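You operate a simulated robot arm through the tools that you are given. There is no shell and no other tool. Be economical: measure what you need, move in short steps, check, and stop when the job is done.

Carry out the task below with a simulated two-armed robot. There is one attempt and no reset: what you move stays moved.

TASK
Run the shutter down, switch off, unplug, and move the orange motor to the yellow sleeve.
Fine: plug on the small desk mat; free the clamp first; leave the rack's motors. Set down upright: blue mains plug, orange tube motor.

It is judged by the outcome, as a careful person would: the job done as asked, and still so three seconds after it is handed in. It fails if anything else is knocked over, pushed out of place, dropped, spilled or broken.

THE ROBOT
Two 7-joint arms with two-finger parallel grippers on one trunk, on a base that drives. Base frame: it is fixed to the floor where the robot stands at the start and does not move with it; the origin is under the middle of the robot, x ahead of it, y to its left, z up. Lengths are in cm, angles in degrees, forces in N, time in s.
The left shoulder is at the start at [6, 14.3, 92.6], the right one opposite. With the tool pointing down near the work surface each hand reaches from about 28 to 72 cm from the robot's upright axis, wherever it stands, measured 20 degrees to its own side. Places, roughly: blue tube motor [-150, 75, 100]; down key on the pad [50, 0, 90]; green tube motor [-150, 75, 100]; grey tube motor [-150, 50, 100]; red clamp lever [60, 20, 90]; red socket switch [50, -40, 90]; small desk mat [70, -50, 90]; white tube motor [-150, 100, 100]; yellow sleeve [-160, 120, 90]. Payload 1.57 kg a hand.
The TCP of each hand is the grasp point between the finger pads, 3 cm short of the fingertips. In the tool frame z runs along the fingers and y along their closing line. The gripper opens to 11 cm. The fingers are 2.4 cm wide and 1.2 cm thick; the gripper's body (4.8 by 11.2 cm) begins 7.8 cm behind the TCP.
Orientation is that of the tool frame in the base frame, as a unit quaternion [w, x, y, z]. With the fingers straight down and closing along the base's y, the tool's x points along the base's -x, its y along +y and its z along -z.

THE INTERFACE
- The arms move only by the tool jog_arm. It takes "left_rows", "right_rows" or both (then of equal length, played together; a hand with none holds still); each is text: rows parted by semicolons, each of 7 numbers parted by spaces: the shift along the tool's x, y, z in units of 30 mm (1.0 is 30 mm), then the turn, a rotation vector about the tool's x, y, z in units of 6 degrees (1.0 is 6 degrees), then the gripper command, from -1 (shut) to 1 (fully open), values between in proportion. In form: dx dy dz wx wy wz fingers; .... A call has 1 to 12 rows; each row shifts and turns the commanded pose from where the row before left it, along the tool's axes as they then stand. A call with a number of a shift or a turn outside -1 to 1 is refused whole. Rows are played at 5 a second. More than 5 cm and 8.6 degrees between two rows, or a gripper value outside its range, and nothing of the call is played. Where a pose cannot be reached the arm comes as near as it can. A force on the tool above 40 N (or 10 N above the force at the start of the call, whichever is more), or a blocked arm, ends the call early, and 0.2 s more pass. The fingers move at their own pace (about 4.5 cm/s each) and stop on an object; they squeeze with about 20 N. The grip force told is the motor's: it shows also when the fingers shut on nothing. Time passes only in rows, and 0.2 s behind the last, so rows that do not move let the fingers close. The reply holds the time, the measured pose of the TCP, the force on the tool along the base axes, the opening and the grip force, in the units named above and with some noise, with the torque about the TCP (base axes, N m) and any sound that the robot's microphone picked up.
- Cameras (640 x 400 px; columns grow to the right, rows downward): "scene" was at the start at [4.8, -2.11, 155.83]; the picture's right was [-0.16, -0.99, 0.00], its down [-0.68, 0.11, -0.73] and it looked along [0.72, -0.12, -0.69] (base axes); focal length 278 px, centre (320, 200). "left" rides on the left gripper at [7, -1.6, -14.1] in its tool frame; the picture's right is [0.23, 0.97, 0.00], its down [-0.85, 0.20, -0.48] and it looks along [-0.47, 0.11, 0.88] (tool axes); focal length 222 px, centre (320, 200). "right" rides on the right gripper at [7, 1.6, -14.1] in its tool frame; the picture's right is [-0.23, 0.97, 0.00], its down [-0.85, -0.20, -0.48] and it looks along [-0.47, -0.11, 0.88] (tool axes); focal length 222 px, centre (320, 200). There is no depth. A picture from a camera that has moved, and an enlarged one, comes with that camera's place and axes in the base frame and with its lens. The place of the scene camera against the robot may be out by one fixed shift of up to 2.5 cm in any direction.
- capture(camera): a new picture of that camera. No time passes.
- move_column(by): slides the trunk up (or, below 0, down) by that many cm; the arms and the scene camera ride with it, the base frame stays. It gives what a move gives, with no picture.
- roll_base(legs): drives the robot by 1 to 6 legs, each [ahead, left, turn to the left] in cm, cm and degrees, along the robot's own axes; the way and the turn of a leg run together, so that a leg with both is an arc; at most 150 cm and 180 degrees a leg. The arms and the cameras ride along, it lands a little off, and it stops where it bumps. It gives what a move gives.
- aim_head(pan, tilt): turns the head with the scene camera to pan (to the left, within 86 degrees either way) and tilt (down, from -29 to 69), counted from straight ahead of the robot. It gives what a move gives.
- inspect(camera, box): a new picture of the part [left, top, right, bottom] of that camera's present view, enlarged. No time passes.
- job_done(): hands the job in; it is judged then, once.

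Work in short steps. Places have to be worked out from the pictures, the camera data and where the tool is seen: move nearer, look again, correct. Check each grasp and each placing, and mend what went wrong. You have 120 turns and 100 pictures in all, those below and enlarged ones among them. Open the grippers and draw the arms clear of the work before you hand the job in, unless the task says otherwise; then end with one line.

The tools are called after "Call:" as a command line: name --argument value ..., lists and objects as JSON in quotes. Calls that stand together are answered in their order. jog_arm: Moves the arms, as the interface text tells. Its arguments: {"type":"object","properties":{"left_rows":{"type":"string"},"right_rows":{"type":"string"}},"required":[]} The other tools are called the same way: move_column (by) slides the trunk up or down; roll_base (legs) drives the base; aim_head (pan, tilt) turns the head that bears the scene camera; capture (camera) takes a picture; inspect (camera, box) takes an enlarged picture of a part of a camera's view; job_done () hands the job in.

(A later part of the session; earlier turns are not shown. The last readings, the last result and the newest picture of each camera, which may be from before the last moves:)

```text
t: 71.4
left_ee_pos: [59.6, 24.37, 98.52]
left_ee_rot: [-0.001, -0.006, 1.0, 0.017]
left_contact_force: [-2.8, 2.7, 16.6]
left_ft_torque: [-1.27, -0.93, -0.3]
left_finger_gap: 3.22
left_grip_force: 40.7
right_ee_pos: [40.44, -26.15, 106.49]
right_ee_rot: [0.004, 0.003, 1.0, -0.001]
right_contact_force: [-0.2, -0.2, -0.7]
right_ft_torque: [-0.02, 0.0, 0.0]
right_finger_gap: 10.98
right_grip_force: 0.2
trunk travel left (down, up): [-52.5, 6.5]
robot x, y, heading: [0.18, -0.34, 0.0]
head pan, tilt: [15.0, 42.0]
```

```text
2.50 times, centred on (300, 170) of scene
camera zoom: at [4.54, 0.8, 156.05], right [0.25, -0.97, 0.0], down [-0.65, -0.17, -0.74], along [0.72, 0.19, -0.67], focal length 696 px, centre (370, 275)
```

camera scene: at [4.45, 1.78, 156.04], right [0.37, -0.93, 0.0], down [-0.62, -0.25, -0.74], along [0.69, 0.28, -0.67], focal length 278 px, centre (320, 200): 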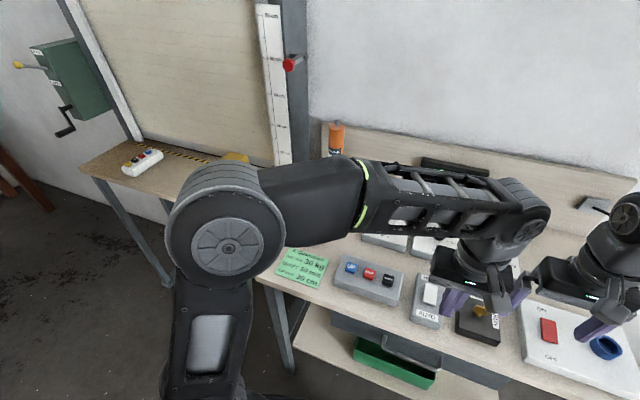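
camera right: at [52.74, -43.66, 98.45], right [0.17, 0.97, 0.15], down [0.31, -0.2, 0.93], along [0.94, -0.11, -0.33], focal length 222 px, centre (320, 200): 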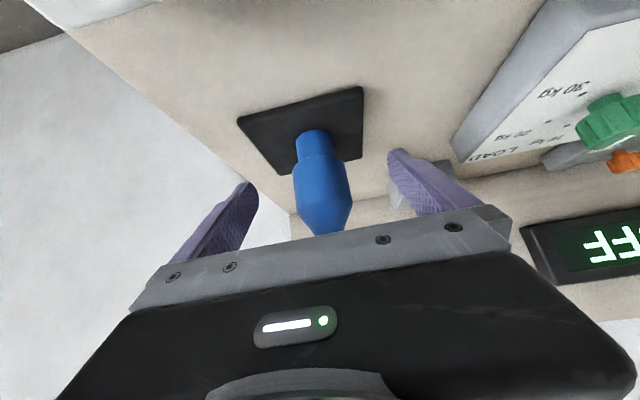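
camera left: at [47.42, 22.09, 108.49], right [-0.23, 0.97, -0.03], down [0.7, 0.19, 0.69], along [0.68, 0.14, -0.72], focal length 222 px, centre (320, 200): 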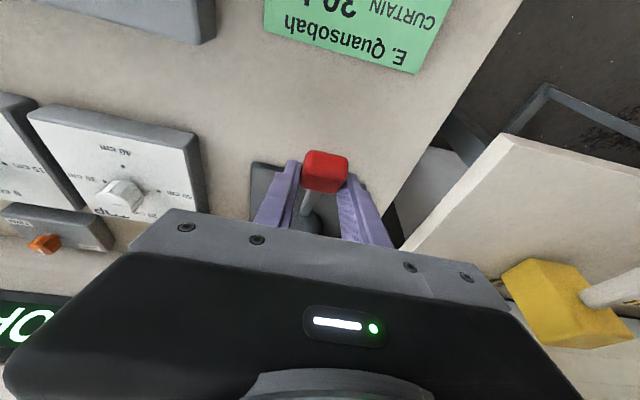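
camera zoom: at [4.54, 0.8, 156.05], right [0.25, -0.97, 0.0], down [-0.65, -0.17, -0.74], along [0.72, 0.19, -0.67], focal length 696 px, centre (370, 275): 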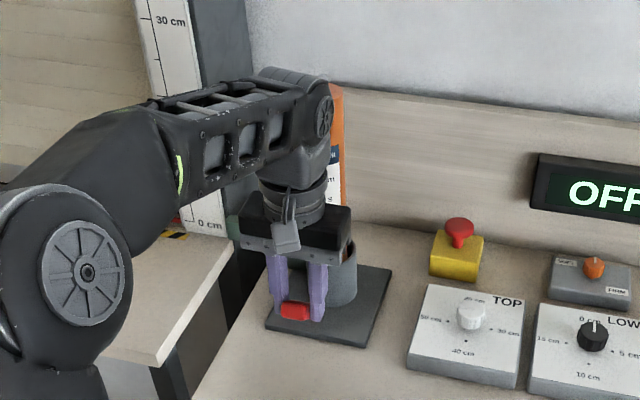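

Lever is at about 42°. To go further without leaning on the motor, I release, back off, and will push the knob's underside forward with closed, tilted fingers.

Call:
jog_arm --left_rows "0 0 0 0 0 0 0.3;0 0 0 0 0 0 0.3;0 0 -1 0 0 0 0.3;0 0 -1 0 0 0 0.3;1 0 0 0 0 0 0.3;1 0 0 0 0 0 -1;1 0 0 0 0 0 -1;0 0 0 0 -1 0 -1;0 0 0 0 -1 0 -1;0 0 0 0 -1 0 -1;0 0 0 0 -1 0 -1;0 0 0 0 -1 0 -1"

Call:
capture --camera "left"

Call:
inspect --camera "scene" --box '[230, 90, 370, 250]'

```text
t: 74.0
left_ee_pos: [50.76, 23.91, 104.52]
left_ee_rot: [0.26, -0.002, 0.966, 0.017]
left_contact_force: [0.5, 0.0, -0.9]
left_ft_torque: [0.02, 0.02, -0.03]
left_finger_gap: 0.01
left_grip_force: 20.2
right_ee_pos: [40.44, -26.28, 106.53]
right_ee_rot: [0.005, 0.004, 1.0, -0.001]
right_contact_force: [0.0, -0.3, -0.1]
right_ft_torque: [-0.03, -0.02, 0.03]
right_finger_gap: 11.02
right_grip_force: 0.1
trunk travel left (down, up): [-52.5, 6.5]
robot x, y, heading: [-0.05, -0.65, -0.7]
head pan, tilt: [15.0, 42.0]
```

```text
39 pictures are left
camera left: at [37.56, 21.8, 113.05], right [-0.21, 0.97, -0.08], down [0.5, 0.18, 0.85], along [0.84, 0.14, -0.52], focal length 222 px, centre (320, 200)
```

left: 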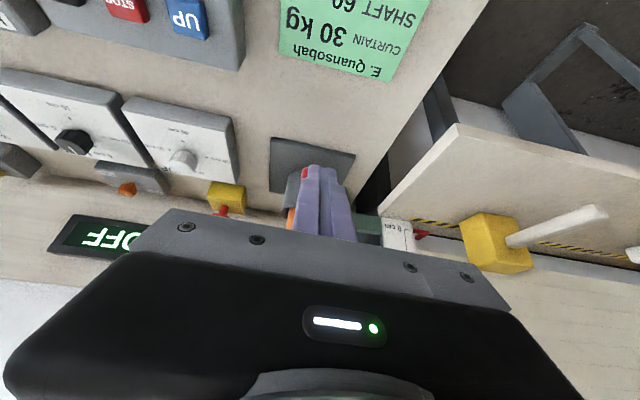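

```text
2.50 times, centred on (300, 170) of scene
camera zoom: at [4.69, 0.81, 156.04], right [0.25, -0.97, 0.0], down [-0.65, -0.17, -0.74], along [0.72, 0.19, -0.67], focal length 696 px, centre (370, 275)
```

zoom: 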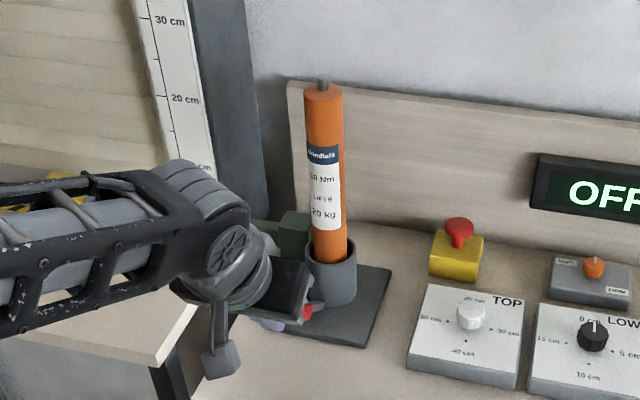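

The lever stays raised. I lower the closed fingers behind the knob, then push along the arc.

Call:
jog_arm --left_rows "0.41 0.04 0.71 0 0 0 -1;0.41 0 0.71 0 0 0 -1;0.41 0 0.71 0 0 0 -1;-0.65 0 0.375 0 0 0 -1;-0.65 0 0.375 0 0 0 -1;0 0 0 0 0 0 -1"

Call:
capture --camera "left"

```text
t: 75.4
left_ee_pos: [55.21, 24.39, 97.13]
left_ee_rot: [0.259, -0.002, 0.966, 0.018]
left_contact_force: [0.4, 0.6, -0.1]
left_ft_torque: [0.01, -0.01, -0.03]
left_finger_gap: 0.0
left_grip_force: 19.7
right_ee_pos: [40.39, -26.23, 106.5]
right_ee_rot: [0.006, 0.003, 1.0, -0.001]
right_contact_force: [0.4, -1.2, -0.1]
right_ft_torque: [0.03, 0.02, 0.01]
right_finger_gap: 10.98
right_grip_force: 0.1
trunk travel left (down, up): [-52.5, 6.5]
robot x, y, heading: [0.11, -0.34, -0.4]
head pan, tilt: [15.0, 42.0]
```

```text
37 pictures are left
camera left: at [42.02, 22.19, 105.63], right [-0.21, 0.97, -0.08], down [0.5, 0.18, 0.85], along [0.84, 0.14, -0.52], focal length 222 px, centre (320, 200)
```

left: 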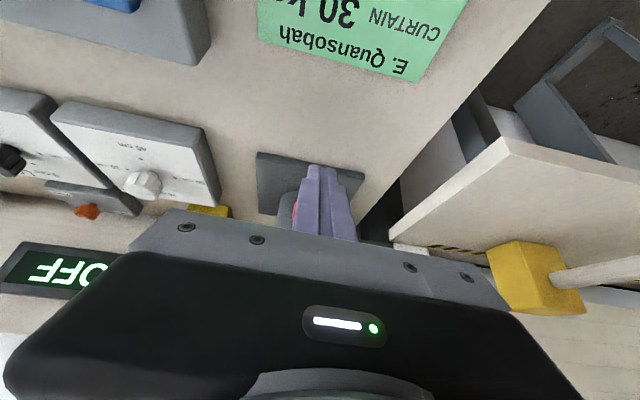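

The knob is slightly right of the fingers (toward -y); I shift 0.7 cm and push along the arc.

Call:
jog_arm --left_rows "0 -0.2 0 0 0 0 -1;-0.273 0 -0.073 0 0 0 -1;-0.279 0 -0.043 0 0 0 -1;-0.282 0 -0.022 0 0 0 -1;-0.28 0 0.008 0 0 0 -1;-0.28 0 0.035 0 0 0 -1;0 0 0 0 0 0 -1"

Call:
inspect --camera "scene" --box '[230, 90, 370, 250]'

```text
t: 76.7
left_ee_pos: [57.17, 23.74, 98.46]
left_ee_rot: [0.246, -0.003, 0.969, 0.019]
left_contact_force: [-13.5, -0.6, -1.8]
left_ft_torque: [0.13, -0.06, 0.07]
left_finger_gap: 0.01
left_grip_force: 19.9
right_ee_pos: [40.42, -26.15, 106.44]
right_ee_rot: [0.005, 0.002, 1.0, 0.0]
right_contact_force: [0.3, -1.1, -0.1]
right_ft_torque: [-0.03, -0.02, -0.04]
right_finger_gap: 10.99
right_grip_force: 0.1
trunk travel left (down, up): [-52.5, 6.5]
robot x, y, heading: [-0.44, -0.42, -0.4]
head pan, tilt: [15.0, 42.0]
stopped in row 6 (left hand): the force on the tool passed its limit (the readings are from after the stop); the commanded pose is now the measured one
```

```text
2.50 times, centred on (300, 170) of scene
camera zoom: at [4.52, 0.77, 156.05], right [0.25, -0.97, 0.0], down [-0.65, -0.17, -0.74], along [0.72, 0.19, -0.67], focal length 696 px, centre (370, 275)
```

zoom: 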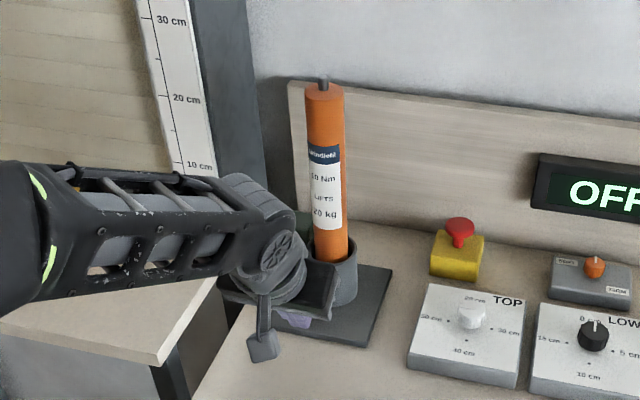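

The push hit a stop (~50°), so the lever is probably fully open. I back off and look.

Call:
jog_arm --left_rows "0.87 0 -0.5 0 0 0 -1;0.87 0 -0.5 0 0 0 -1;0.87 0 -0.5 0 0 0 -1;-0.5 0 -0.87 0 0 0 1;0 1 0 0 0 0 1;0 1 0 0 0 0 1;0 1 0 0 0 0 1;0 1 0 0 0 0 1"

Call:
inspect --camera "scene" --box '[260, 90, 350, 240]'

Call:
capture --camera "left"

```text
t: 78.5
left_ee_pos: [48.32, 35.53, 102.08]
left_ee_rot: [0.248, -0.002, 0.969, 0.018]
left_contact_force: [0.5, -0.2, -0.2]
left_ft_torque: [0.0, 0.0, 0.0]
left_finger_gap: 10.4
left_grip_force: 0.1
right_ee_pos: [40.4, -26.18, 106.54]
right_ee_rot: [0.005, 0.003, 1.0, -0.001]
right_contact_force: [0.3, 0.2, -0.5]
right_ft_torque: [-0.01, -0.02, 0.03]
right_finger_gap: 11.01
right_grip_force: 0.0
trunk travel left (down, up): [-52.5, 6.5]
robot x, y, heading: [0.08, -0.52, 0.0]
head pan, tilt: [15.0, 42.0]
```

```text
2.67 times, centred on (305, 165) of scene
camera zoom: at [4.67, 0.83, 156.04], right [0.25, -0.97, 0.0], down [-0.65, -0.17, -0.74], along [0.72, 0.19, -0.67], focal length 742 px, centre (360, 293)
```

zoom: 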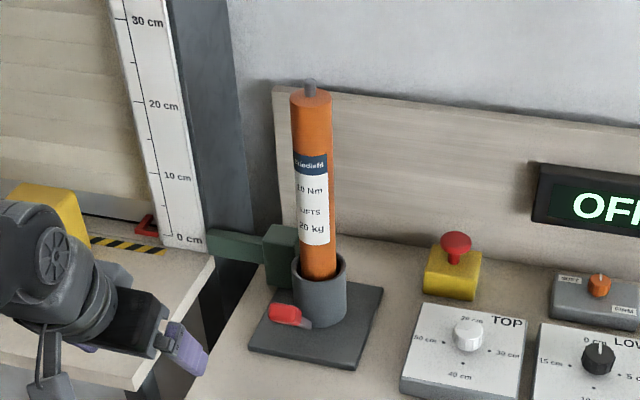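

```text
34 pictures are left
camera left: at [35.33, 33.21, 111.05], right [-0.21, 0.97, -0.08], down [0.52, 0.18, 0.84], along [0.83, 0.14, -0.54], focal length 222 px, centre (320, 200)
```

left: 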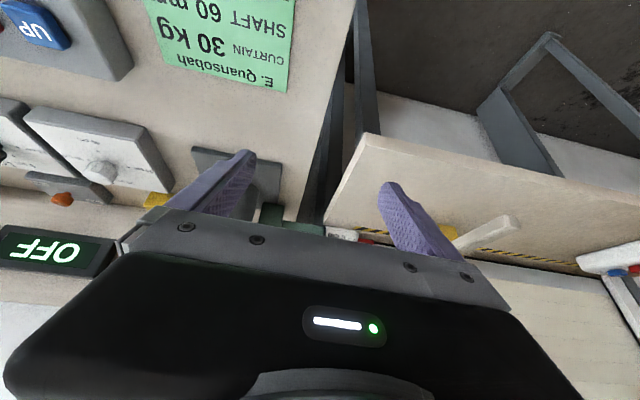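

The lever is up. Now I tilt the left hand toward horizontal (about 65°), correct the small roll, and move to in front of the motor (motor about (69.5, 23.7)).

Call:
jog_arm --left_rows "0 -0.6 0 0.34 0 -0.05 1;0 -0.65 0 0 -1 0 1;0 -0.65 0 0 -1 0 1;0 -0.65 0 0 -1 0 1;0 -0.65 0 0 -1 0 1;0 -0.65 0 0 -1 0 1;-0.9 0 -0.43 0 -1 0 1;-0.6 0 -0.25 0 0 0 1;0 0 0 0 0 0 1"

Call:
capture --camera "left"

```text
t: 80.5
left_ee_pos: [51.37, 24.29, 107.92]
left_ee_rot: [0.535, 0.001, 0.845, 0.0]
left_contact_force: [0.3, -0.1, 0.2]
left_ft_torque: [-0.02, -0.01, 0.01]
left_finger_gap: 10.98
left_grip_force: 0.2
left hand out of reach, approached as far as the arm can: row 6, 7
right_ee_pos: [40.47, -26.29, 106.39]
right_ee_rot: [0.006, 0.003, 1.0, -0.001]
right_contact_force: [0.3, 0.9, 0.2]
right_ft_torque: [0.01, 0.0, -0.01]
right_finger_gap: 11.01
right_grip_force: 0.1
trunk travel left (down, up): [-52.5, 6.5]
robot x, y, heading: [0.28, -0.37, -0.1]
head pan, tilt: [15.0, 42.0]
```

```text
33 pictures are left
camera left: at [35.55, 22.62, 107.54], right [-0.1, 0.97, -0.2], down [-0.07, 0.2, 0.98], along [0.99, 0.11, 0.05], focal length 222 px, centre (320, 200)
```

left: 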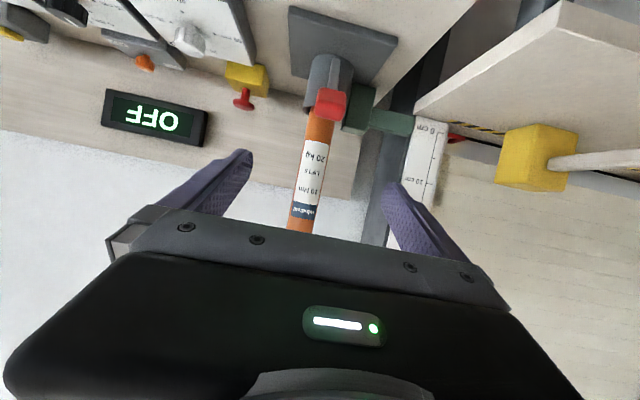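

Motor is centred at y≈24.0. I advance horizontally (slightly down) with open fingers around it.

Call:
jog_arm --left_rows "-0.337 -0.1 0.946 0 0 0 1;-0.337 0 0.946 0 0 0 1;-0.337 0 0.946 0 0 0 1;-0.337 0 0.946 0 0 0 1;-0.337 0 0.946 0 0 0 1;0 0 0 0 0 0 1"

Call:
capture --camera "left"

Call:
inspect --camera "scene" --box '[230, 80, 370, 250]'

```text
t: 81.9
left_ee_pos: [66.2, 24.23, 106.46]
left_ee_rot: [0.535, 0.0, 0.845, 0.0]
left_contact_force: [-0.1, 0.7, -0.3]
left_ft_torque: [0.01, 0.02, 0.0]
left_finger_gap: 11.0
left_grip_force: 0.0
right_ee_pos: [40.49, -26.22, 106.56]
right_ee_rot: [0.006, 0.003, 1.0, -0.001]
right_contact_force: [0.1, -0.6, -0.2]
right_ft_torque: [-0.02, -0.02, 0.02]
right_finger_gap: 10.96
right_grip_force: 0.0
trunk travel left (down, up): [-52.5, 6.5]
robot x, y, heading: [0.04, -0.83, -0.4]
head pan, tilt: [15.0, 42.0]
```

```text
32 pictures are left
camera left: at [50.45, 22.52, 106.07], right [-0.1, 0.97, -0.21], down [-0.07, 0.2, 0.98], along [0.99, 0.11, 0.05], focal length 222 px, centre (320, 200)
```

left: 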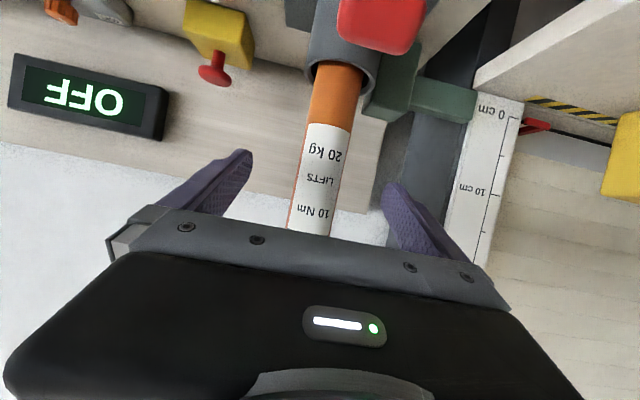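

```text
2.35 times, centred on (300, 165) of scene
camera zoom: at [4.63, 0.85, 156.04], right [0.25, -0.97, 0.0], down [-0.65, -0.17, -0.74], along [0.72, 0.19, -0.67], focal length 655 px, centre (367, 282)
```

zoom: 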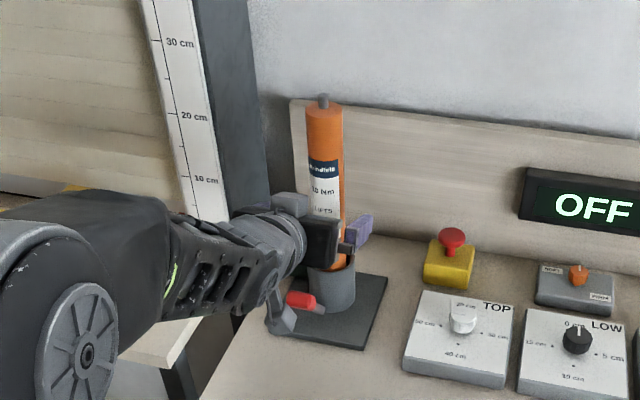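

Well centred (motor y≈24.5). Advance 4 cm and close on the motor.

Call:
jog_arm --left_rows "-0.285 0.08 0.6 0 0 0 1;-0.285 0 0.6 0 0 0 1;0 0 0 0 0 0 1;0 0 0 0 0 0 -1;0 0 0 0 0 0 -1;0 0 0 0 0 0 -1;0 0 0 0 0 0 -1;0 0 0 0 0 0 -1;0 0 0 0 0 0 -1"

Call:
capture --camera "left"

```text
t: 83.9
left_ee_pos: [70.25, 24.34, 106.54]
left_ee_rot: [0.536, -0.001, 0.844, 0.001]
left_contact_force: [-0.5, -3.4, 0.6]
left_ft_torque: [-0.38, 0.02, -0.09]
left_finger_gap: 4.28
left_grip_force: 20.1
right_ee_pos: [40.48, -26.22, 106.49]
right_ee_rot: [0.005, 0.003, 1.0, -0.002]
right_contact_force: [-0.8, 0.2, -0.2]
right_ft_torque: [-0.03, -0.01, -0.01]
right_finger_gap: 10.98
right_grip_force: 0.1
trunk travel left (down, up): [-52.5, 6.5]
robot x, y, heading: [-0.07, -0.94, -0.4]
head pan, tilt: [15.0, 42.0]
```

```text
30 pictures are left
camera left: at [54.41, 22.68, 106.14], right [-0.1, 0.97, -0.21], down [-0.07, 0.2, 0.98], along [0.99, 0.11, 0.05], focal length 222 px, centre (320, 200)
```

left: 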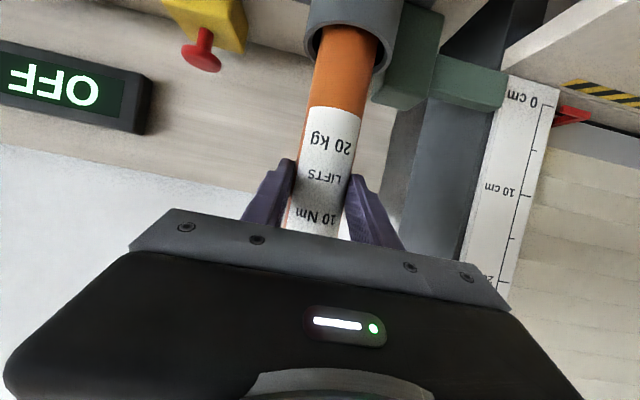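

Gripped (4.3 cm). I lift gently to test whether the clamp is free.

Call:
jog_arm --left_rows "-0.1 0 -0.047 0 0 0 -1;-0.2 0 -0.094 0 0 0 -1;-0.3 0 -0.142 0 0 0 -1;0 0 0 0 0 0 -1"

Call:
capture --camera "left"

```text
t: 84.9
left_ee_pos: [70.28, 24.51, 108.31]
left_ee_rot: [0.535, 0.0, 0.845, 0.001]
left_contact_force: [0.2, -0.6, -10.4]
left_ft_torque: [0.04, 0.19, -0.03]
left_finger_gap: 4.3
left_grip_force: 20.3
right_ee_pos: [40.48, -26.25, 106.47]
right_ee_rot: [0.004, 0.003, 1.0, 0.0]
right_contact_force: [0.6, 0.4, 1.0]
right_ft_torque: [-0.04, -0.02, 0.02]
right_finger_gap: 11.01
right_grip_force: 0.0
trunk travel left (down, up): [-52.5, 6.5]
robot x, y, heading: [-0.13, -0.52, -0.5]
head pan, tilt: [15.0, 42.0]
```

```text
29 pictures are left
camera left: at [54.49, 22.71, 107.95], right [-0.1, 0.97, -0.2], down [-0.07, 0.2, 0.98], along [0.99, 0.11, 0.04], focal length 222 px, centre (320, 200)
```

left: 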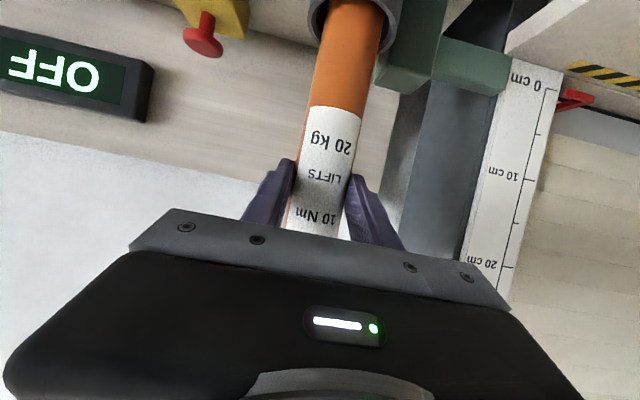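

It lifts freely (about 10 N weight). Lift further clear of the cup.

Call:
jog_arm --left_rows "-0.6 0 -0.284 0 0 0 -1;-0.6 0 -0.284 0 0 0 -1;-0.6 0 -0.284 0 0 0 -1;-0.6 0 -0.284 0 0 0 -1;-0.6 0 -0.284 0 0 0 -1;0 0 0 0 0 0 -1"

Call:
capture --camera "left"

```text
t: 86.3
left_ee_pos: [70.34, 24.57, 118.33]
left_ee_rot: [0.534, -0.001, 0.845, 0.0]
left_contact_force: [-0.4, 0.5, -11.3]
left_ft_torque: [-0.05, 0.22, 0.0]
left_finger_gap: 4.26
left_grip_force: 19.6
right_ee_pos: [40.6, -26.06, 106.45]
right_ee_rot: [0.005, 0.003, 1.0, 0.0]
right_contact_force: [-0.1, -0.4, -0.7]
right_ft_torque: [-0.02, -0.01, -0.01]
right_finger_gap: 10.99
right_grip_force: 0.1
trunk travel left (down, up): [-52.5, 6.5]
robot x, y, heading: [0.02, -0.41, -0.3]
head pan, tilt: [15.0, 42.0]
```

```text
28 pictures are left
camera left: at [54.59, 22.86, 117.91], right [-0.1, 0.97, -0.21], down [-0.07, 0.2, 0.98], along [0.99, 0.11, 0.04], focal length 222 px, centre (320, 200)
```

left: 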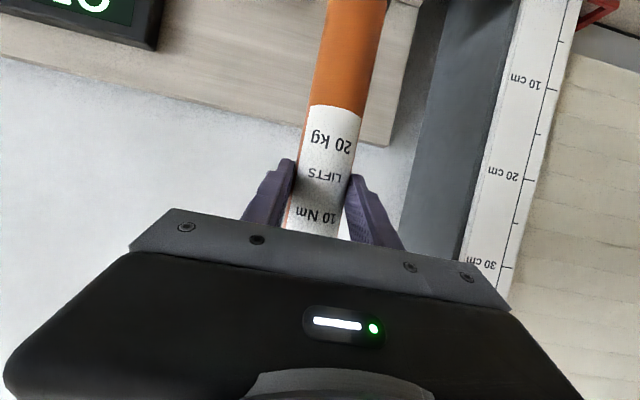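

I raise the trunk 5 cm for margin above the lever knob, then look.

Call:
move_column --by 5

Call:
capture --camera "scene"

```text
t: 87.3
left_ee_pos: [70.43, 24.55, 123.18]
left_ee_rot: [0.534, 0.0, 0.846, 0.001]
left_contact_force: [0.6, -0.3, -12.6]
left_ft_torque: [-0.07, 0.2, 0.0]
left_finger_gap: 4.3
left_grip_force: 20.1
right_ee_pos: [40.57, -26.34, 111.48]
right_ee_rot: [0.004, 0.003, 1.0, -0.001]
right_contact_force: [0.2, 0.2, 0.1]
right_ft_torque: [-0.01, 0.0, 0.01]
right_finger_gap: 10.98
right_grip_force: 0.1
trunk travel left (down, up): [-57.5, 1.5]
robot x, y, heading: [0.15, -0.46, -0.3]
head pan, tilt: [15.0, 42.0]
```

```text
27 pictures are left
camera scene: at [4.84, 0.83, 161.02], right [0.25, -0.97, 0.0], down [-0.65, -0.17, -0.74], along [0.72, 0.19, -0.67], focal length 278 px, centre (320, 200)
```

scene: 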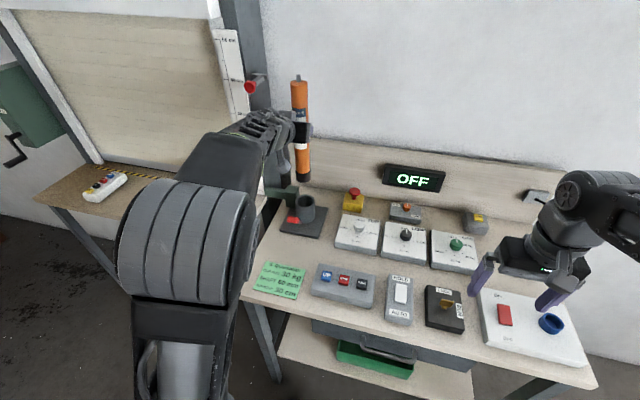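

Motor hangs upright with its bottom ~16.9 cm below the TCP, clear of everything. I draw the arm in, then back the base away from the bench.

Call:
jog_arm --left_rows "0.427 0 -0.904 0 0 0 -1;0.427 0 -0.904 0 0 0 -1;0.427 0 -0.904 0 0 0 -1;0.427 0 -0.904 0 0 0 -1;0.427 0 -0.904 0 0 0 -1;0.427 0 -0.904 0 0 0 -1;0 0 0 0 0 0 -1"

Call:
roll_base --legs '[[-60, 0, 0]]'

Call:
aim_head --pan 86 --tilt 25

Call:
capture --camera "scene"

```text
t: 88.9
left_ee_pos: [52.47, 24.56, 123.05]
left_ee_rot: [0.534, -0.001, 0.845, 0.001]
left_contact_force: [-0.4, -0.1, -11.7]
left_ft_torque: [-0.01, 0.2, 0.01]
left_finger_gap: 4.29
left_grip_force: 19.6
right_ee_pos: [40.64, -26.23, 111.42]
right_ee_rot: [0.004, 0.003, 1.0, -0.001]
right_contact_force: [0.5, 0.3, 0.4]
right_ft_torque: [-0.01, -0.01, 0.01]
right_finger_gap: 11.0
right_grip_force: 0.0
trunk travel left (down, up): [-57.5, 1.5]
robot x, y, heading: [0.03, -0.54, -0.5]
head pan, tilt: [15.0, 42.0]
```

```text
t: 92.2
left_ee_pos: [-6.82, 25.19, 123.21]
left_ee_rot: [0.535, -0.004, 0.845, 0.003]
left_contact_force: [-0.4, 0.1, -11.1]
left_ft_torque: [-0.03, 0.19, -0.02]
left_finger_gap: 4.27
left_grip_force: 20.1
right_ee_pos: [-18.23, -25.69, 111.47]
right_ee_rot: [0.005, -0.004, 1.0, -0.001]
right_contact_force: [0.4, -0.3, -0.8]
right_ft_torque: [0.01, -0.02, 0.03]
right_finger_gap: 10.99
right_grip_force: 0.0
trunk travel left (down, up): [-57.5, 1.5]
robot x, y, heading: [-58.84, -0.63, 0.1]
head pan, tilt: [15.0, 42.0]
```

```text
t: 93.6
left_ee_pos: [-6.66, 25.29, 123.11]
left_ee_rot: [0.534, -0.005, 0.845, 0.003]
left_contact_force: [-0.2, -0.5, -11.2]
left_ft_torque: [0.02, 0.19, 0.06]
left_finger_gap: 4.29
left_grip_force: 20.0
right_ee_pos: [-18.06, -25.7, 111.36]
right_ee_rot: [0.005, -0.003, 1.0, -0.001]
right_contact_force: [-0.2, -0.1, -0.7]
right_ft_torque: [0.02, 0.0, -0.02]
right_finger_gap: 10.96
right_grip_force: 0.0
trunk travel left (down, up): [-57.5, 1.5]
robot x, y, heading: [-59.08, -0.82, 0.1]
head pan, tilt: [85.9, 25.0]
```

```text
26 pictures are left
camera scene: at [-61.6, 7.93, 163.66], right [1.0, -0.07, 0.0], down [-0.03, -0.42, -0.91], along [0.06, 0.9, -0.42], focal length 278 px, centre (320, 200)
```

scene: 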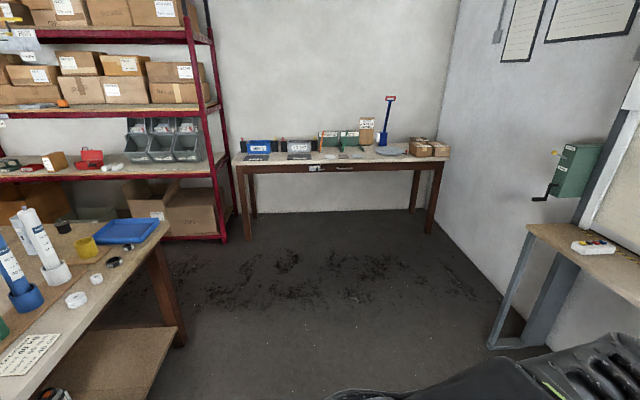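

The yellow sleeve is a short cup on a bench at about (-163, 122), near the blue tray; bench front edge x≈-132. I turn around and slide to y≈137, staying back from the bench, then look.

Call:
roll_base --legs '[[0, 0, 180], [0, -137, 0]]'

Call:
aim_head --pan 5 --tilt 40

Call:
capture --camera "scene"

```text
t: 107.8
left_ee_pos: [-110.28, 110.95, 123.05]
left_ee_rot: [-0.002, 0.845, -0.003, -0.534]
left_contact_force: [0.4, 0.2, -10.9]
left_ft_torque: [0.02, -0.23, -0.04]
left_finger_gap: 4.28
left_grip_force: 19.6
right_ee_pos: [-98.09, 161.64, 111.41]
right_ee_rot: [-0.002, 1.0, -0.008, -0.004]
right_contact_force: [0.1, 0.7, 0.4]
right_ft_torque: [0.01, 0.01, -0.01]
right_finger_gap: 10.99
right_grip_force: 0.1
trunk travel left (down, up): [-57.5, 1.5]
robot x, y, heading: [-57.64, 135.93, 179.4]
head pan, tilt: [85.9, 25.0]
```

```text
t: 109.3
left_ee_pos: [-110.26, 111.04, 123.14]
left_ee_rot: [-0.002, 0.845, -0.004, -0.535]
left_contact_force: [-0.5, 1.0, -11.7]
left_ft_torque: [0.08, -0.21, -0.02]
left_finger_gap: 4.25
left_grip_force: 19.8
right_ee_pos: [-98.11, 161.66, 111.48]
right_ee_rot: [0.0, 1.0, -0.007, -0.005]
right_contact_force: [0.4, -0.1, -0.2]
right_ft_torque: [0.03, 0.0, -0.02]
right_finger_gap: 11.0
right_grip_force: 0.1
trunk travel left (down, up): [-57.5, 1.5]
robot x, y, heading: [-57.72, 135.92, 179.4]
head pan, tilt: [5.0, 40.0]
```

```text
25 pictures are left
camera scene: at [-63.6, 134.28, 161.33], right [-0.07, 1.0, 0.0], down [0.64, 0.05, -0.77], along [-0.76, -0.06, -0.64], focal length 278 px, centre (320, 200)
```

scene: 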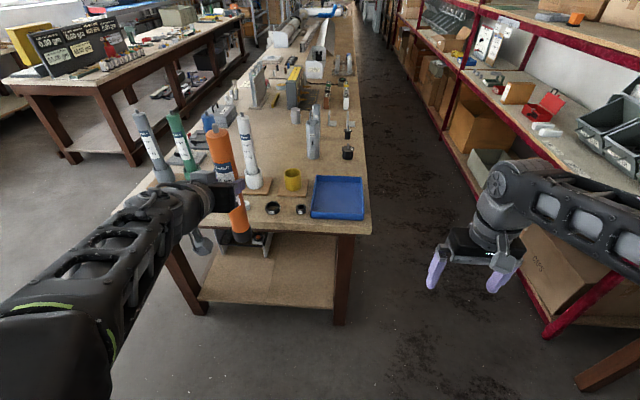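

The sleeve is at about (-161, 114) with a white motor ~15 cm to its far side (y≈99). I drive 31 cm ahead, keeping the motor high, and look again.

Call:
roll_base --legs '[[31, 0, 0.6]]'

Call:
aim_head --pan 12 --tilt 48

Call:
capture --camera "scene"

Call:
capture --camera "left"

```text
t: 111.4
left_ee_pos: [-141.49, 111.15, 123.08]
left_ee_rot: [-0.001, 0.846, -0.002, -0.534]
left_contact_force: [-0.4, -0.8, -11.5]
left_ft_torque: [-0.01, -0.22, 0.0]
left_finger_gap: 4.29
left_grip_force: 20.0
right_ee_pos: [-129.33, 161.88, 111.5]
right_ee_rot: [-0.001, 1.0, -0.005, -0.004]
right_contact_force: [-1.3, 0.5, -0.5]
right_ft_torque: [0.0, -0.01, -0.02]
right_finger_gap: 10.99
right_grip_force: 0.0
trunk travel left (down, up): [-57.5, 1.5]
robot x, y, heading: [-88.71, 135.93, 179.6]
head pan, tilt: [5.0, 40.0]
```

```text
t: 112.1
left_ee_pos: [-141.39, 111.08, 123.16]
left_ee_rot: [0.0, 0.845, -0.001, -0.535]
left_contact_force: [-0.7, 0.1, -11.8]
left_ft_torque: [0.02, -0.26, 0.02]
left_finger_gap: 4.28
left_grip_force: 20.0
right_ee_pos: [-129.25, 161.88, 111.43]
right_ee_rot: [-0.001, 1.0, -0.006, -0.004]
right_contact_force: [-0.3, -0.8, -0.7]
right_ft_torque: [0.01, 0.0, -0.02]
right_finger_gap: 11.0
right_grip_force: 0.0
trunk travel left (down, up): [-57.5, 1.5]
robot x, y, heading: [-88.85, 136.37, 179.4]
head pan, tilt: [12.0, 48.0]
```

```text
24 pictures are left
camera scene: at [-93.94, 133.74, 160.18], right [-0.2, 0.98, 0.0], down [0.73, 0.15, -0.67], along [-0.66, -0.13, -0.74], focal length 278 px, centre (320, 200)
```

scene: 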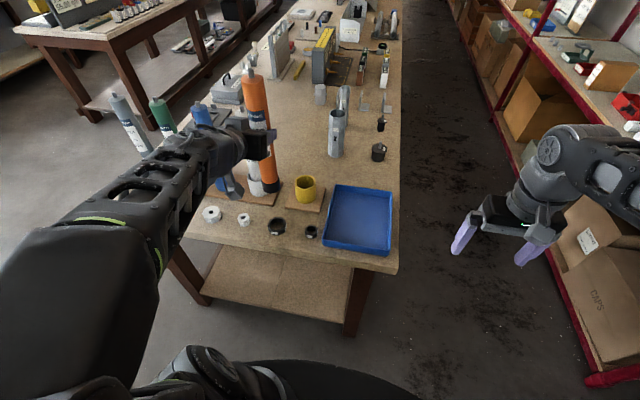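

```text
23 pictures are left
camera left: at [-125.61, 112.63, 122.8], right [0.09, -0.97, -0.21], down [0.06, -0.2, 0.98], along [-0.99, -0.11, 0.04], focal length 222 px, centre (320, 200)
```

left: 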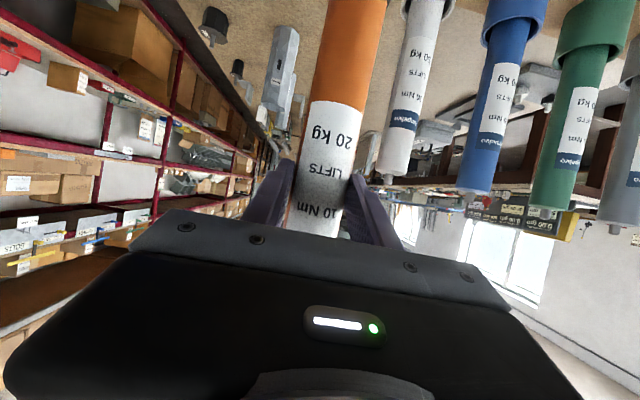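

Sleeve estimated near (-158.5, 115.5), rim z≈95.5. I extend the motor over it at current height (bottom ≈106) and check alignment.

Call:
jog_arm --left_rows "-0.427 -0.3 0.904 0 0 0 -1;-0.427 -0.3 0.904 0 0 0 -1;-0.427 -0.3 0.904 0 0 0 -1;-0.427 -0.3 0.904 0 0 0 -1;-0.427 -0.3 0.904 0 0 0 -1;-0.26 0 0.55 0 0 0 -1;0 0 0 0 0 0 -1"

Call:
inspect --camera "scene" --box '[240, 60, 380, 250]'

```text
t: 113.7
left_ee_pos: [-158.13, 115.68, 123.06]
left_ee_rot: [-0.001, 0.845, -0.001, -0.534]
left_contact_force: [0.0, 0.0, -11.1]
left_ft_torque: [0.01, -0.21, 0.01]
left_finger_gap: 4.28
left_grip_force: 19.9
right_ee_pos: [-129.31, 161.75, 111.45]
right_ee_rot: [-0.001, 1.0, -0.005, -0.004]
right_contact_force: [-0.3, 0.4, 0.4]
right_ft_torque: [-0.03, -0.01, -0.04]
right_finger_gap: 10.99
right_grip_force: 0.1
trunk travel left (down, up): [-57.5, 1.5]
robot x, y, heading: [-89.0, 135.92, 179.3]
head pan, tilt: [12.0, 48.0]
```

```text
2.11 times, centred on (310, 155) of scene
camera zoom: at [-93.97, 133.75, 160.18], right [-0.2, 0.98, 0.0], down [0.73, 0.15, -0.67], along [-0.66, -0.13, -0.74], focal length 586 px, centre (341, 295)
```

zoom: 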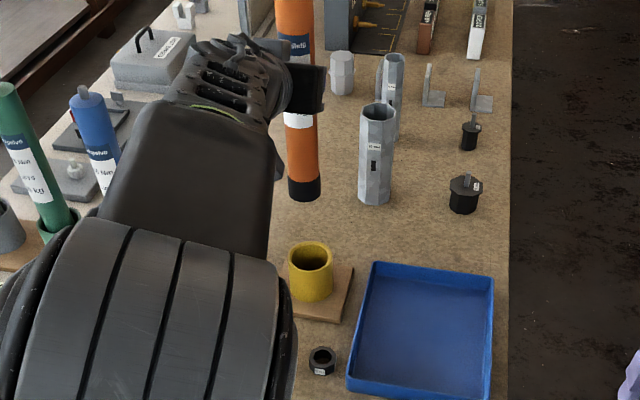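

Consistent geometry: motor bottom ≈14.5 cm below TCP; sleeve axis ≈(-158.0, 116.3), rim ≈96.5. I shift +0.6 in y and lower to ~1.5 cm above the rim, then check.

Call:
jog_arm --left_rows "0.6 -0.2 0.285 0 0 0 -1;0.6 0 0.285 0 0 0 -1;0.6 0 0.285 0 0 0 -1;0.6 0 0.285 0 0 0 -1;0.6 0 0.285 0 0 0 -1;0 0 0 0 0 0 -1"

Call:
inspect --camera "scene" --box '[270, 110, 350, 220]'

Call:
capture --camera "left"

```text
t: 115.1
left_ee_pos: [-158.03, 116.37, 113.51]
left_ee_rot: [-0.001, 0.843, -0.002, -0.537]
left_contact_force: [-3.4, -3.0, 10.1]
left_ft_torque: [-0.17, 0.69, -0.01]
left_finger_gap: 4.28
left_grip_force: 20.2
right_ee_pos: [-129.21, 161.88, 111.45]
right_ee_rot: [0.0, 1.0, -0.005, -0.005]
right_contact_force: [-0.1, 0.0, 0.9]
right_ft_torque: [-0.01, -0.01, -0.03]
right_finger_gap: 11.0
right_grip_force: 0.1
trunk travel left (down, up): [-57.5, 1.5]
robot x, y, heading: [-89.38, 136.19, 179.3]
head pan, tilt: [12.0, 48.0]
```

```text
3.64 times, centred on (310, 165) of scene
camera zoom: at [-93.81, 133.78, 160.22], right [-0.2, 0.98, 0.0], down [0.73, 0.15, -0.67], along [-0.66, -0.13, -0.74], focal length 1012 px, centre (356, 327)
```

zoom: 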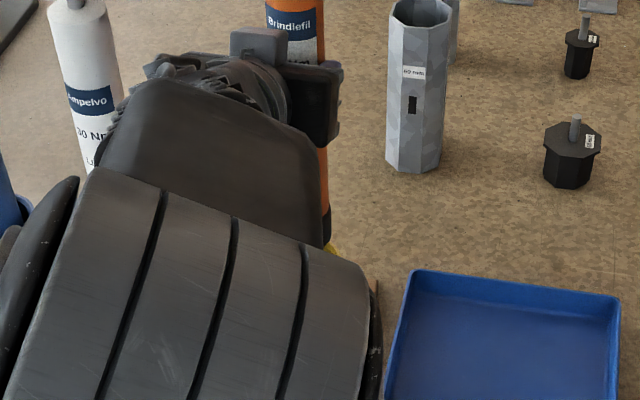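

```text
20 pictures are left
camera left: at [-142.42, 117.83, 113.07], right [0.09, -0.97, -0.21], down [0.07, -0.2, 0.98], along [-0.99, -0.11, 0.05], focal length 222 px, centre (320, 200)
```

left: 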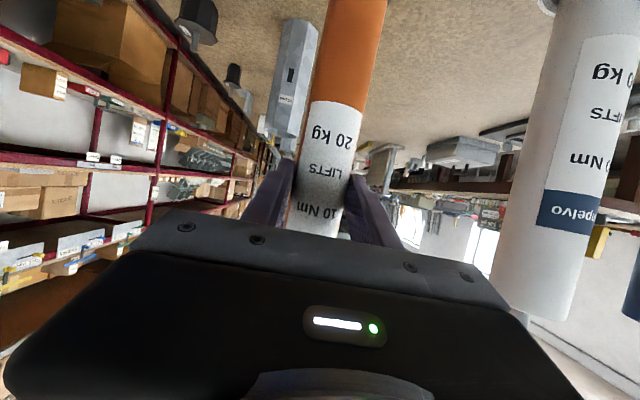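

Contact on the rim (torques suggest the motor's bottom is a bit too far toward -x/+y). I lift 2.5 cm and set the right hand's camera for a side view of the sleeve.

Call:
jog_arm --left_rows "-0.38 0 -0.18 0 0 0 -1;-0.38 0 -0.18 0 0 0 -1;0 0 0 0 0 0 -1"

Call:
jog_arm --right_rows "0 0 0 0 0 -1 1;0 0 0 0 0 -1 1;0 0 0 0 0 -1 1;0 0 0 0 0 -1 1;0 0 0 0 0 -1 1;0 0 0 0 0 -1 1;0 0 0 0 0 -1 1;0 0 0 0 0 -1 1;0 0 0 0 -1 0 1;0 0 0 0 -1 0 1;0 0 0 0 -1 0 1;0 0 0 0 -1 0 1"

Call:
capture --camera "right"

```text
t: 115.9
left_ee_pos: [-158.29, 116.17, 115.53]
left_ee_rot: [-0.001, 0.846, -0.002, -0.533]
left_contact_force: [0.2, 0.6, -12.0]
left_ft_torque: [0.08, -0.23, 0.02]
left_finger_gap: 4.27
left_grip_force: 19.8
right_ee_pos: [-129.25, 161.95, 111.47]
right_ee_rot: [-0.001, 1.0, -0.005, -0.004]
right_contact_force: [-0.5, 0.1, 0.2]
right_ft_torque: [0.01, 0.01, -0.01]
right_finger_gap: 11.0
right_grip_force: 0.0
trunk travel left (down, up): [-57.5, 1.5]
robot x, y, heading: [-88.45, 136.03, 179.5]
head pan, tilt: [12.0, 48.0]
```

```text
t: 118.5
left_ee_pos: [-158.05, 116.23, 115.57]
left_ee_rot: [-0.001, 0.845, -0.001, -0.534]
left_contact_force: [-0.2, -0.5, -12.1]
left_ft_torque: [-0.03, -0.22, -0.01]
left_finger_gap: 4.26
left_grip_force: 19.6
right_ee_pos: [-129.19, 161.94, 111.45]
right_ee_rot: [0.081, 0.895, 0.394, -0.194]
right_contact_force: [-0.3, 0.2, 0.9]
right_ft_torque: [-0.01, -0.02, -0.01]
right_finger_gap: 10.98
right_grip_force: 0.1
trunk travel left (down, up): [-57.5, 1.5]
robot x, y, heading: [-88.72, 136.14, 179.2]
head pan, tilt: [12.0, 48.0]
```

```text
19 pictures are left
camera right: at [-119.76, 169.77, 121.33], right [0.58, -0.81, 0.09], down [-0.54, -0.3, 0.79], along [-0.62, -0.5, -0.61], focal length 222 px, centre (320, 200)
```

right: 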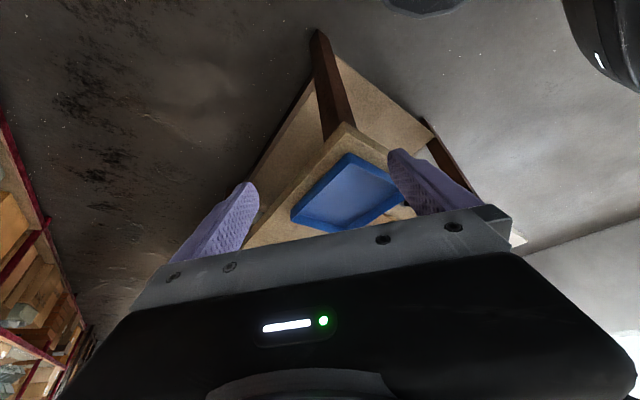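

I tilt the right hand further to bring the sleeve into view.

Call:
jog_arm --right_rows "0 0 0 0 -1 -0.5 1;0 0 0 0 -1 -0.5 1;0 0 0 0 -1 -0.5 1;0 0 0 0 -1 -0.5 1;0 0 0 0 -1 0 1;0 0 0 0 0 0 1"

Call:
capture --camera "right"

```text
t: 119.9
left_ee_pos: [-158.14, 116.28, 115.62]
left_ee_rot: [-0.001, 0.845, -0.002, -0.535]
left_contact_force: [-0.5, -0.3, -11.4]
left_ft_torque: [-0.03, -0.19, 0.05]
left_finger_gap: 4.31
left_grip_force: 21.1
right_ee_pos: [-129.39, 161.86, 111.5]
right_ee_rot: [0.164, 0.768, 0.451, -0.424]
right_contact_force: [-0.6, -0.2, -0.2]
right_ft_torque: [0.02, 0.02, 0.02]
right_finger_gap: 11.0
right_grip_force: 0.1
trunk travel left (down, up): [-57.5, 1.5]
robot x, y, heading: [-88.62, 136.39, 179.3]
head pan, tilt: [12.0, 48.0]
```

```text
18 pictures are left
camera right: at [-119.2, 173.9, 113.85], right [0.76, -0.65, 0.05], down [-0.13, -0.06, 0.99], along [-0.64, -0.76, -0.13], focal length 222 px, centre (320, 200)
```

right: 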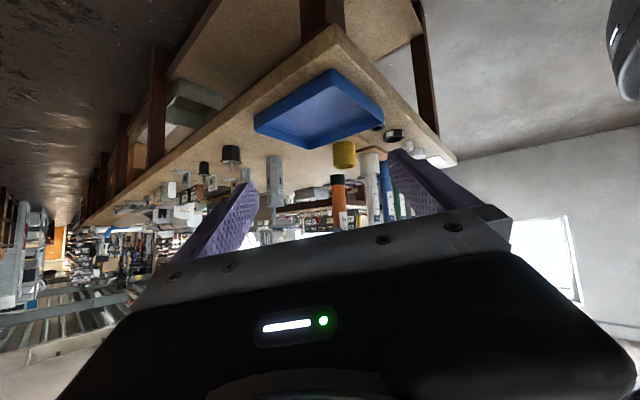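

Excellent: sleeve and motor bottom are both visible. I zoom in.

Call:
inspect --camera "right" --box '[300, 120, 390, 240]'

Call:
inspect --camera "scene" --box '[270, 110, 350, 220]'

```text
3.33 times, centred on (345, 180) of right
camera zoom: at [-119.2, 173.9, 113.85], right [0.76, -0.65, 0.05], down [-0.13, -0.06, 0.99], along [-0.64, -0.76, -0.13], focal length 740 px, centre (237, 267)
```

zoom: 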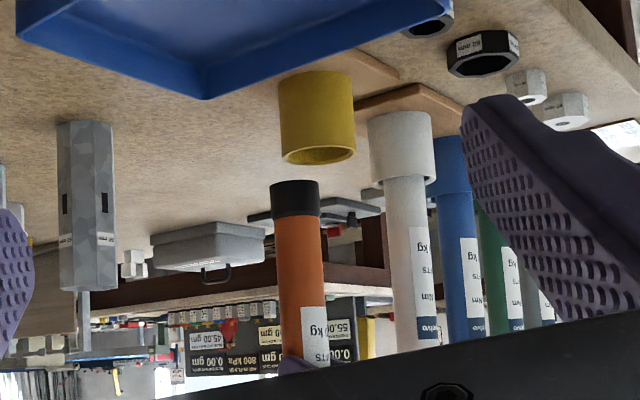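

```text
3.64 times, centred on (310, 165) of scene
camera zoom: at [-94.0, 133.72, 160.18], right [-0.2, 0.98, 0.0], down [0.73, 0.15, -0.67], along [-0.66, -0.13, -0.74], focal length 1012 px, centre (356, 327)
```

zoom: 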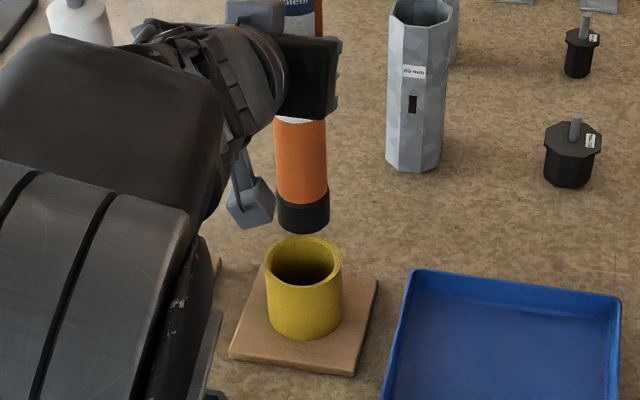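

Both views agree: the sleeve is about (+3.6, +0.7) cm from the motor's bottom. I shift accordingly and re-image both.

Call:
jog_arm --left_rows "0.255 -0.11 -0.54 0 0 0 -1;0.255 -0.11 -0.54 0 0 0 -1;0 0 0 0 0 0 -1"

Call:
inspect --camera "right" --box '[310, 120, 380, 215]'

Call:
inspect --camera "scene" --box '[270, 130, 350, 220]'

```text
t: 120.7
left_ee_pos: [-154.58, 116.91, 115.6]
left_ee_rot: [-0.002, 0.845, -0.002, -0.534]
left_contact_force: [-0.6, -0.9, -11.8]
left_ft_torque: [-0.03, -0.17, -0.02]
left_finger_gap: 4.28
left_grip_force: 19.9
right_ee_pos: [-129.31, 161.89, 111.42]
right_ee_rot: [0.163, 0.768, 0.452, -0.423]
right_contact_force: [-0.2, 0.2, 0.9]
right_ft_torque: [-0.02, -0.04, 0.04]
right_finger_gap: 11.04
right_grip_force: 0.1
trunk travel left (down, up): [-57.5, 1.5]
robot x, y, heading: [-89.01, 135.85, 179.4]
head pan, tilt: [12.0, 48.0]
```

```text
4.21 times, centred on (345, 168) of right
camera zoom: at [-119.22, 173.92, 113.86], right [0.76, -0.65, 0.06], down [-0.13, -0.06, 0.99], along [-0.64, -0.76, -0.13], focal length 935 px, centre (215, 337)
```

zoom: 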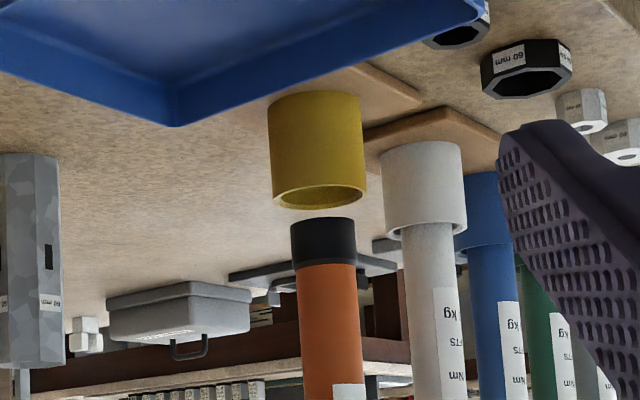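

```text
4.44 times, centred on (310, 175) of scene
camera zoom: at [-94.02, 133.74, 160.18], right [-0.2, 0.98, 0.0], down [0.73, 0.15, -0.67], along [-0.66, -0.13, -0.74], focal length 1237 px, centre (364, 311)
```

zoom: 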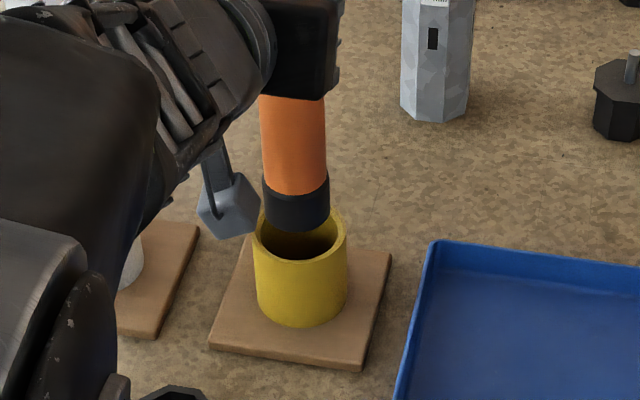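

Aligned in both views. I lower into the sleeve in small steps watching force.

Call:
jog_arm --left_rows "0.27 0 0.128 0 0 0 -1;0.27 0 0.128 0 0 0 -1;0.2 0 0.095 0 0 0 -1;0.2 0 0.095 0 0 0 -1;0 0 0 0 0 0 -1"

Call:
inspect --camera "right" --box '[310, 120, 380, 215]'

```text
t: 121.9
left_ee_pos: [-154.63, 116.8, 112.52]
left_ee_rot: [-0.001, 0.845, -0.002, -0.534]
left_contact_force: [0.3, 0.7, -11.1]
left_ft_torque: [-0.05, -0.24, 0.01]
left_finger_gap: 4.27
left_grip_force: 20.1
right_ee_pos: [-129.27, 161.99, 111.4]
right_ee_rot: [0.165, 0.768, 0.452, -0.423]
right_contact_force: [-0.2, -0.3, -0.2]
right_ft_torque: [0.01, 0.03, -0.03]
right_finger_gap: 10.99
right_grip_force: 0.0
trunk travel left (down, up): [-57.5, 1.5]
robot x, y, heading: [-88.42, 136.28, 179.2]
head pan, tilt: [12.0, 48.0]
```

```text
4.21 times, centred on (345, 168) of right
camera zoom: at [-119.19, 173.92, 113.86], right [0.76, -0.65, 0.05], down [-0.13, -0.06, 0.99], along [-0.64, -0.76, -0.13], focal length 935 px, centre (215, 337)
```

zoom: 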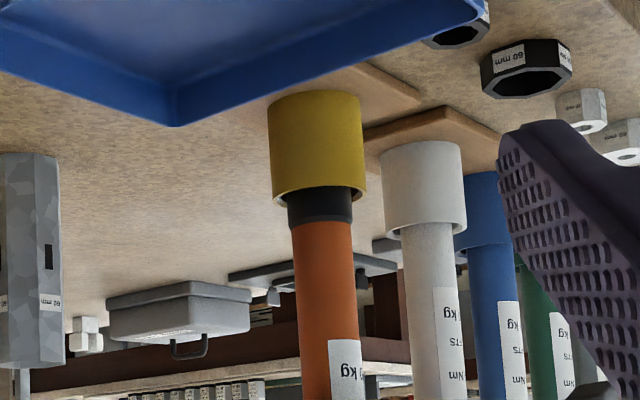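

It is entering the sleeve with no contact force. Continue down until it bottoms out.

Call:
jog_arm --left_rows "0.25 0 0.118 0 0 0 -1;0.25 0 0.118 0 0 0 -1;0.25 0 0.118 0 0 0 -1;0.25 0 0.118 0 0 0 -1;0.15 0 0.071 0 0 0 -1;0.1 0 0.047 0 0 0 -1;0.1 0 0.047 0 0 0 -1;0.1 0 0.047 0 0 0 -1;0 0 0 0 0 0 -1"

```text
t: 123.9
left_ee_pos: [-154.53, 117.06, 107.67]
left_ee_rot: [0.0, 0.845, -0.001, -0.534]
left_contact_force: [0.0, 0.1, -11.3]
left_ft_torque: [0.01, -0.21, 0.0]
left_finger_gap: 4.26
left_grip_force: 19.5
right_ee_pos: [-129.31, 161.9, 111.4]
right_ee_rot: [0.164, 0.769, 0.45, -0.424]
right_contact_force: [0.1, -0.1, -0.1]
right_ft_torque: [0.01, 0.01, 0.01]
right_finger_gap: 11.01
right_grip_force: 0.0
trunk travel left (down, up): [-57.5, 1.5]
robot x, y, heading: [-88.84, 135.84, 179.5]
head pan, tilt: [12.0, 48.0]
```

Still hanging free; continue in 3 mm steps.

Call:
jog_arm --left_rows "0.09 0 0.043 0 0 0 -1;0.09 0 0.043 0 0 0 -1;0.09 0 0.043 0 0 0 -1;0.06 0 0.028 0 0 0 -1;0.06 0 0.028 0 0 0 -1;0 0 0 0 0 0 -1"

```text
t: 125.3
left_ee_pos: [-154.33, 116.91, 106.79]
left_ee_rot: [-0.001, 0.844, -0.002, -0.537]
left_contact_force: [-3.8, -3.6, 18.3]
left_ft_torque: [-0.55, 0.4, -0.08]
left_finger_gap: 4.3
left_grip_force: 20.8
right_ee_pos: [-129.02, 161.88, 111.6]
right_ee_rot: [0.165, 0.768, 0.451, -0.425]
right_contact_force: [-0.3, -0.9, 0.3]
right_ft_torque: [0.02, 0.01, -0.03]
right_finger_gap: 11.0
right_grip_force: 0.0
trunk travel left (down, up): [-57.5, 1.5]
robot x, y, heading: [-88.71, 135.97, 179.3]
head pan, tilt: [12.0, 48.0]
```

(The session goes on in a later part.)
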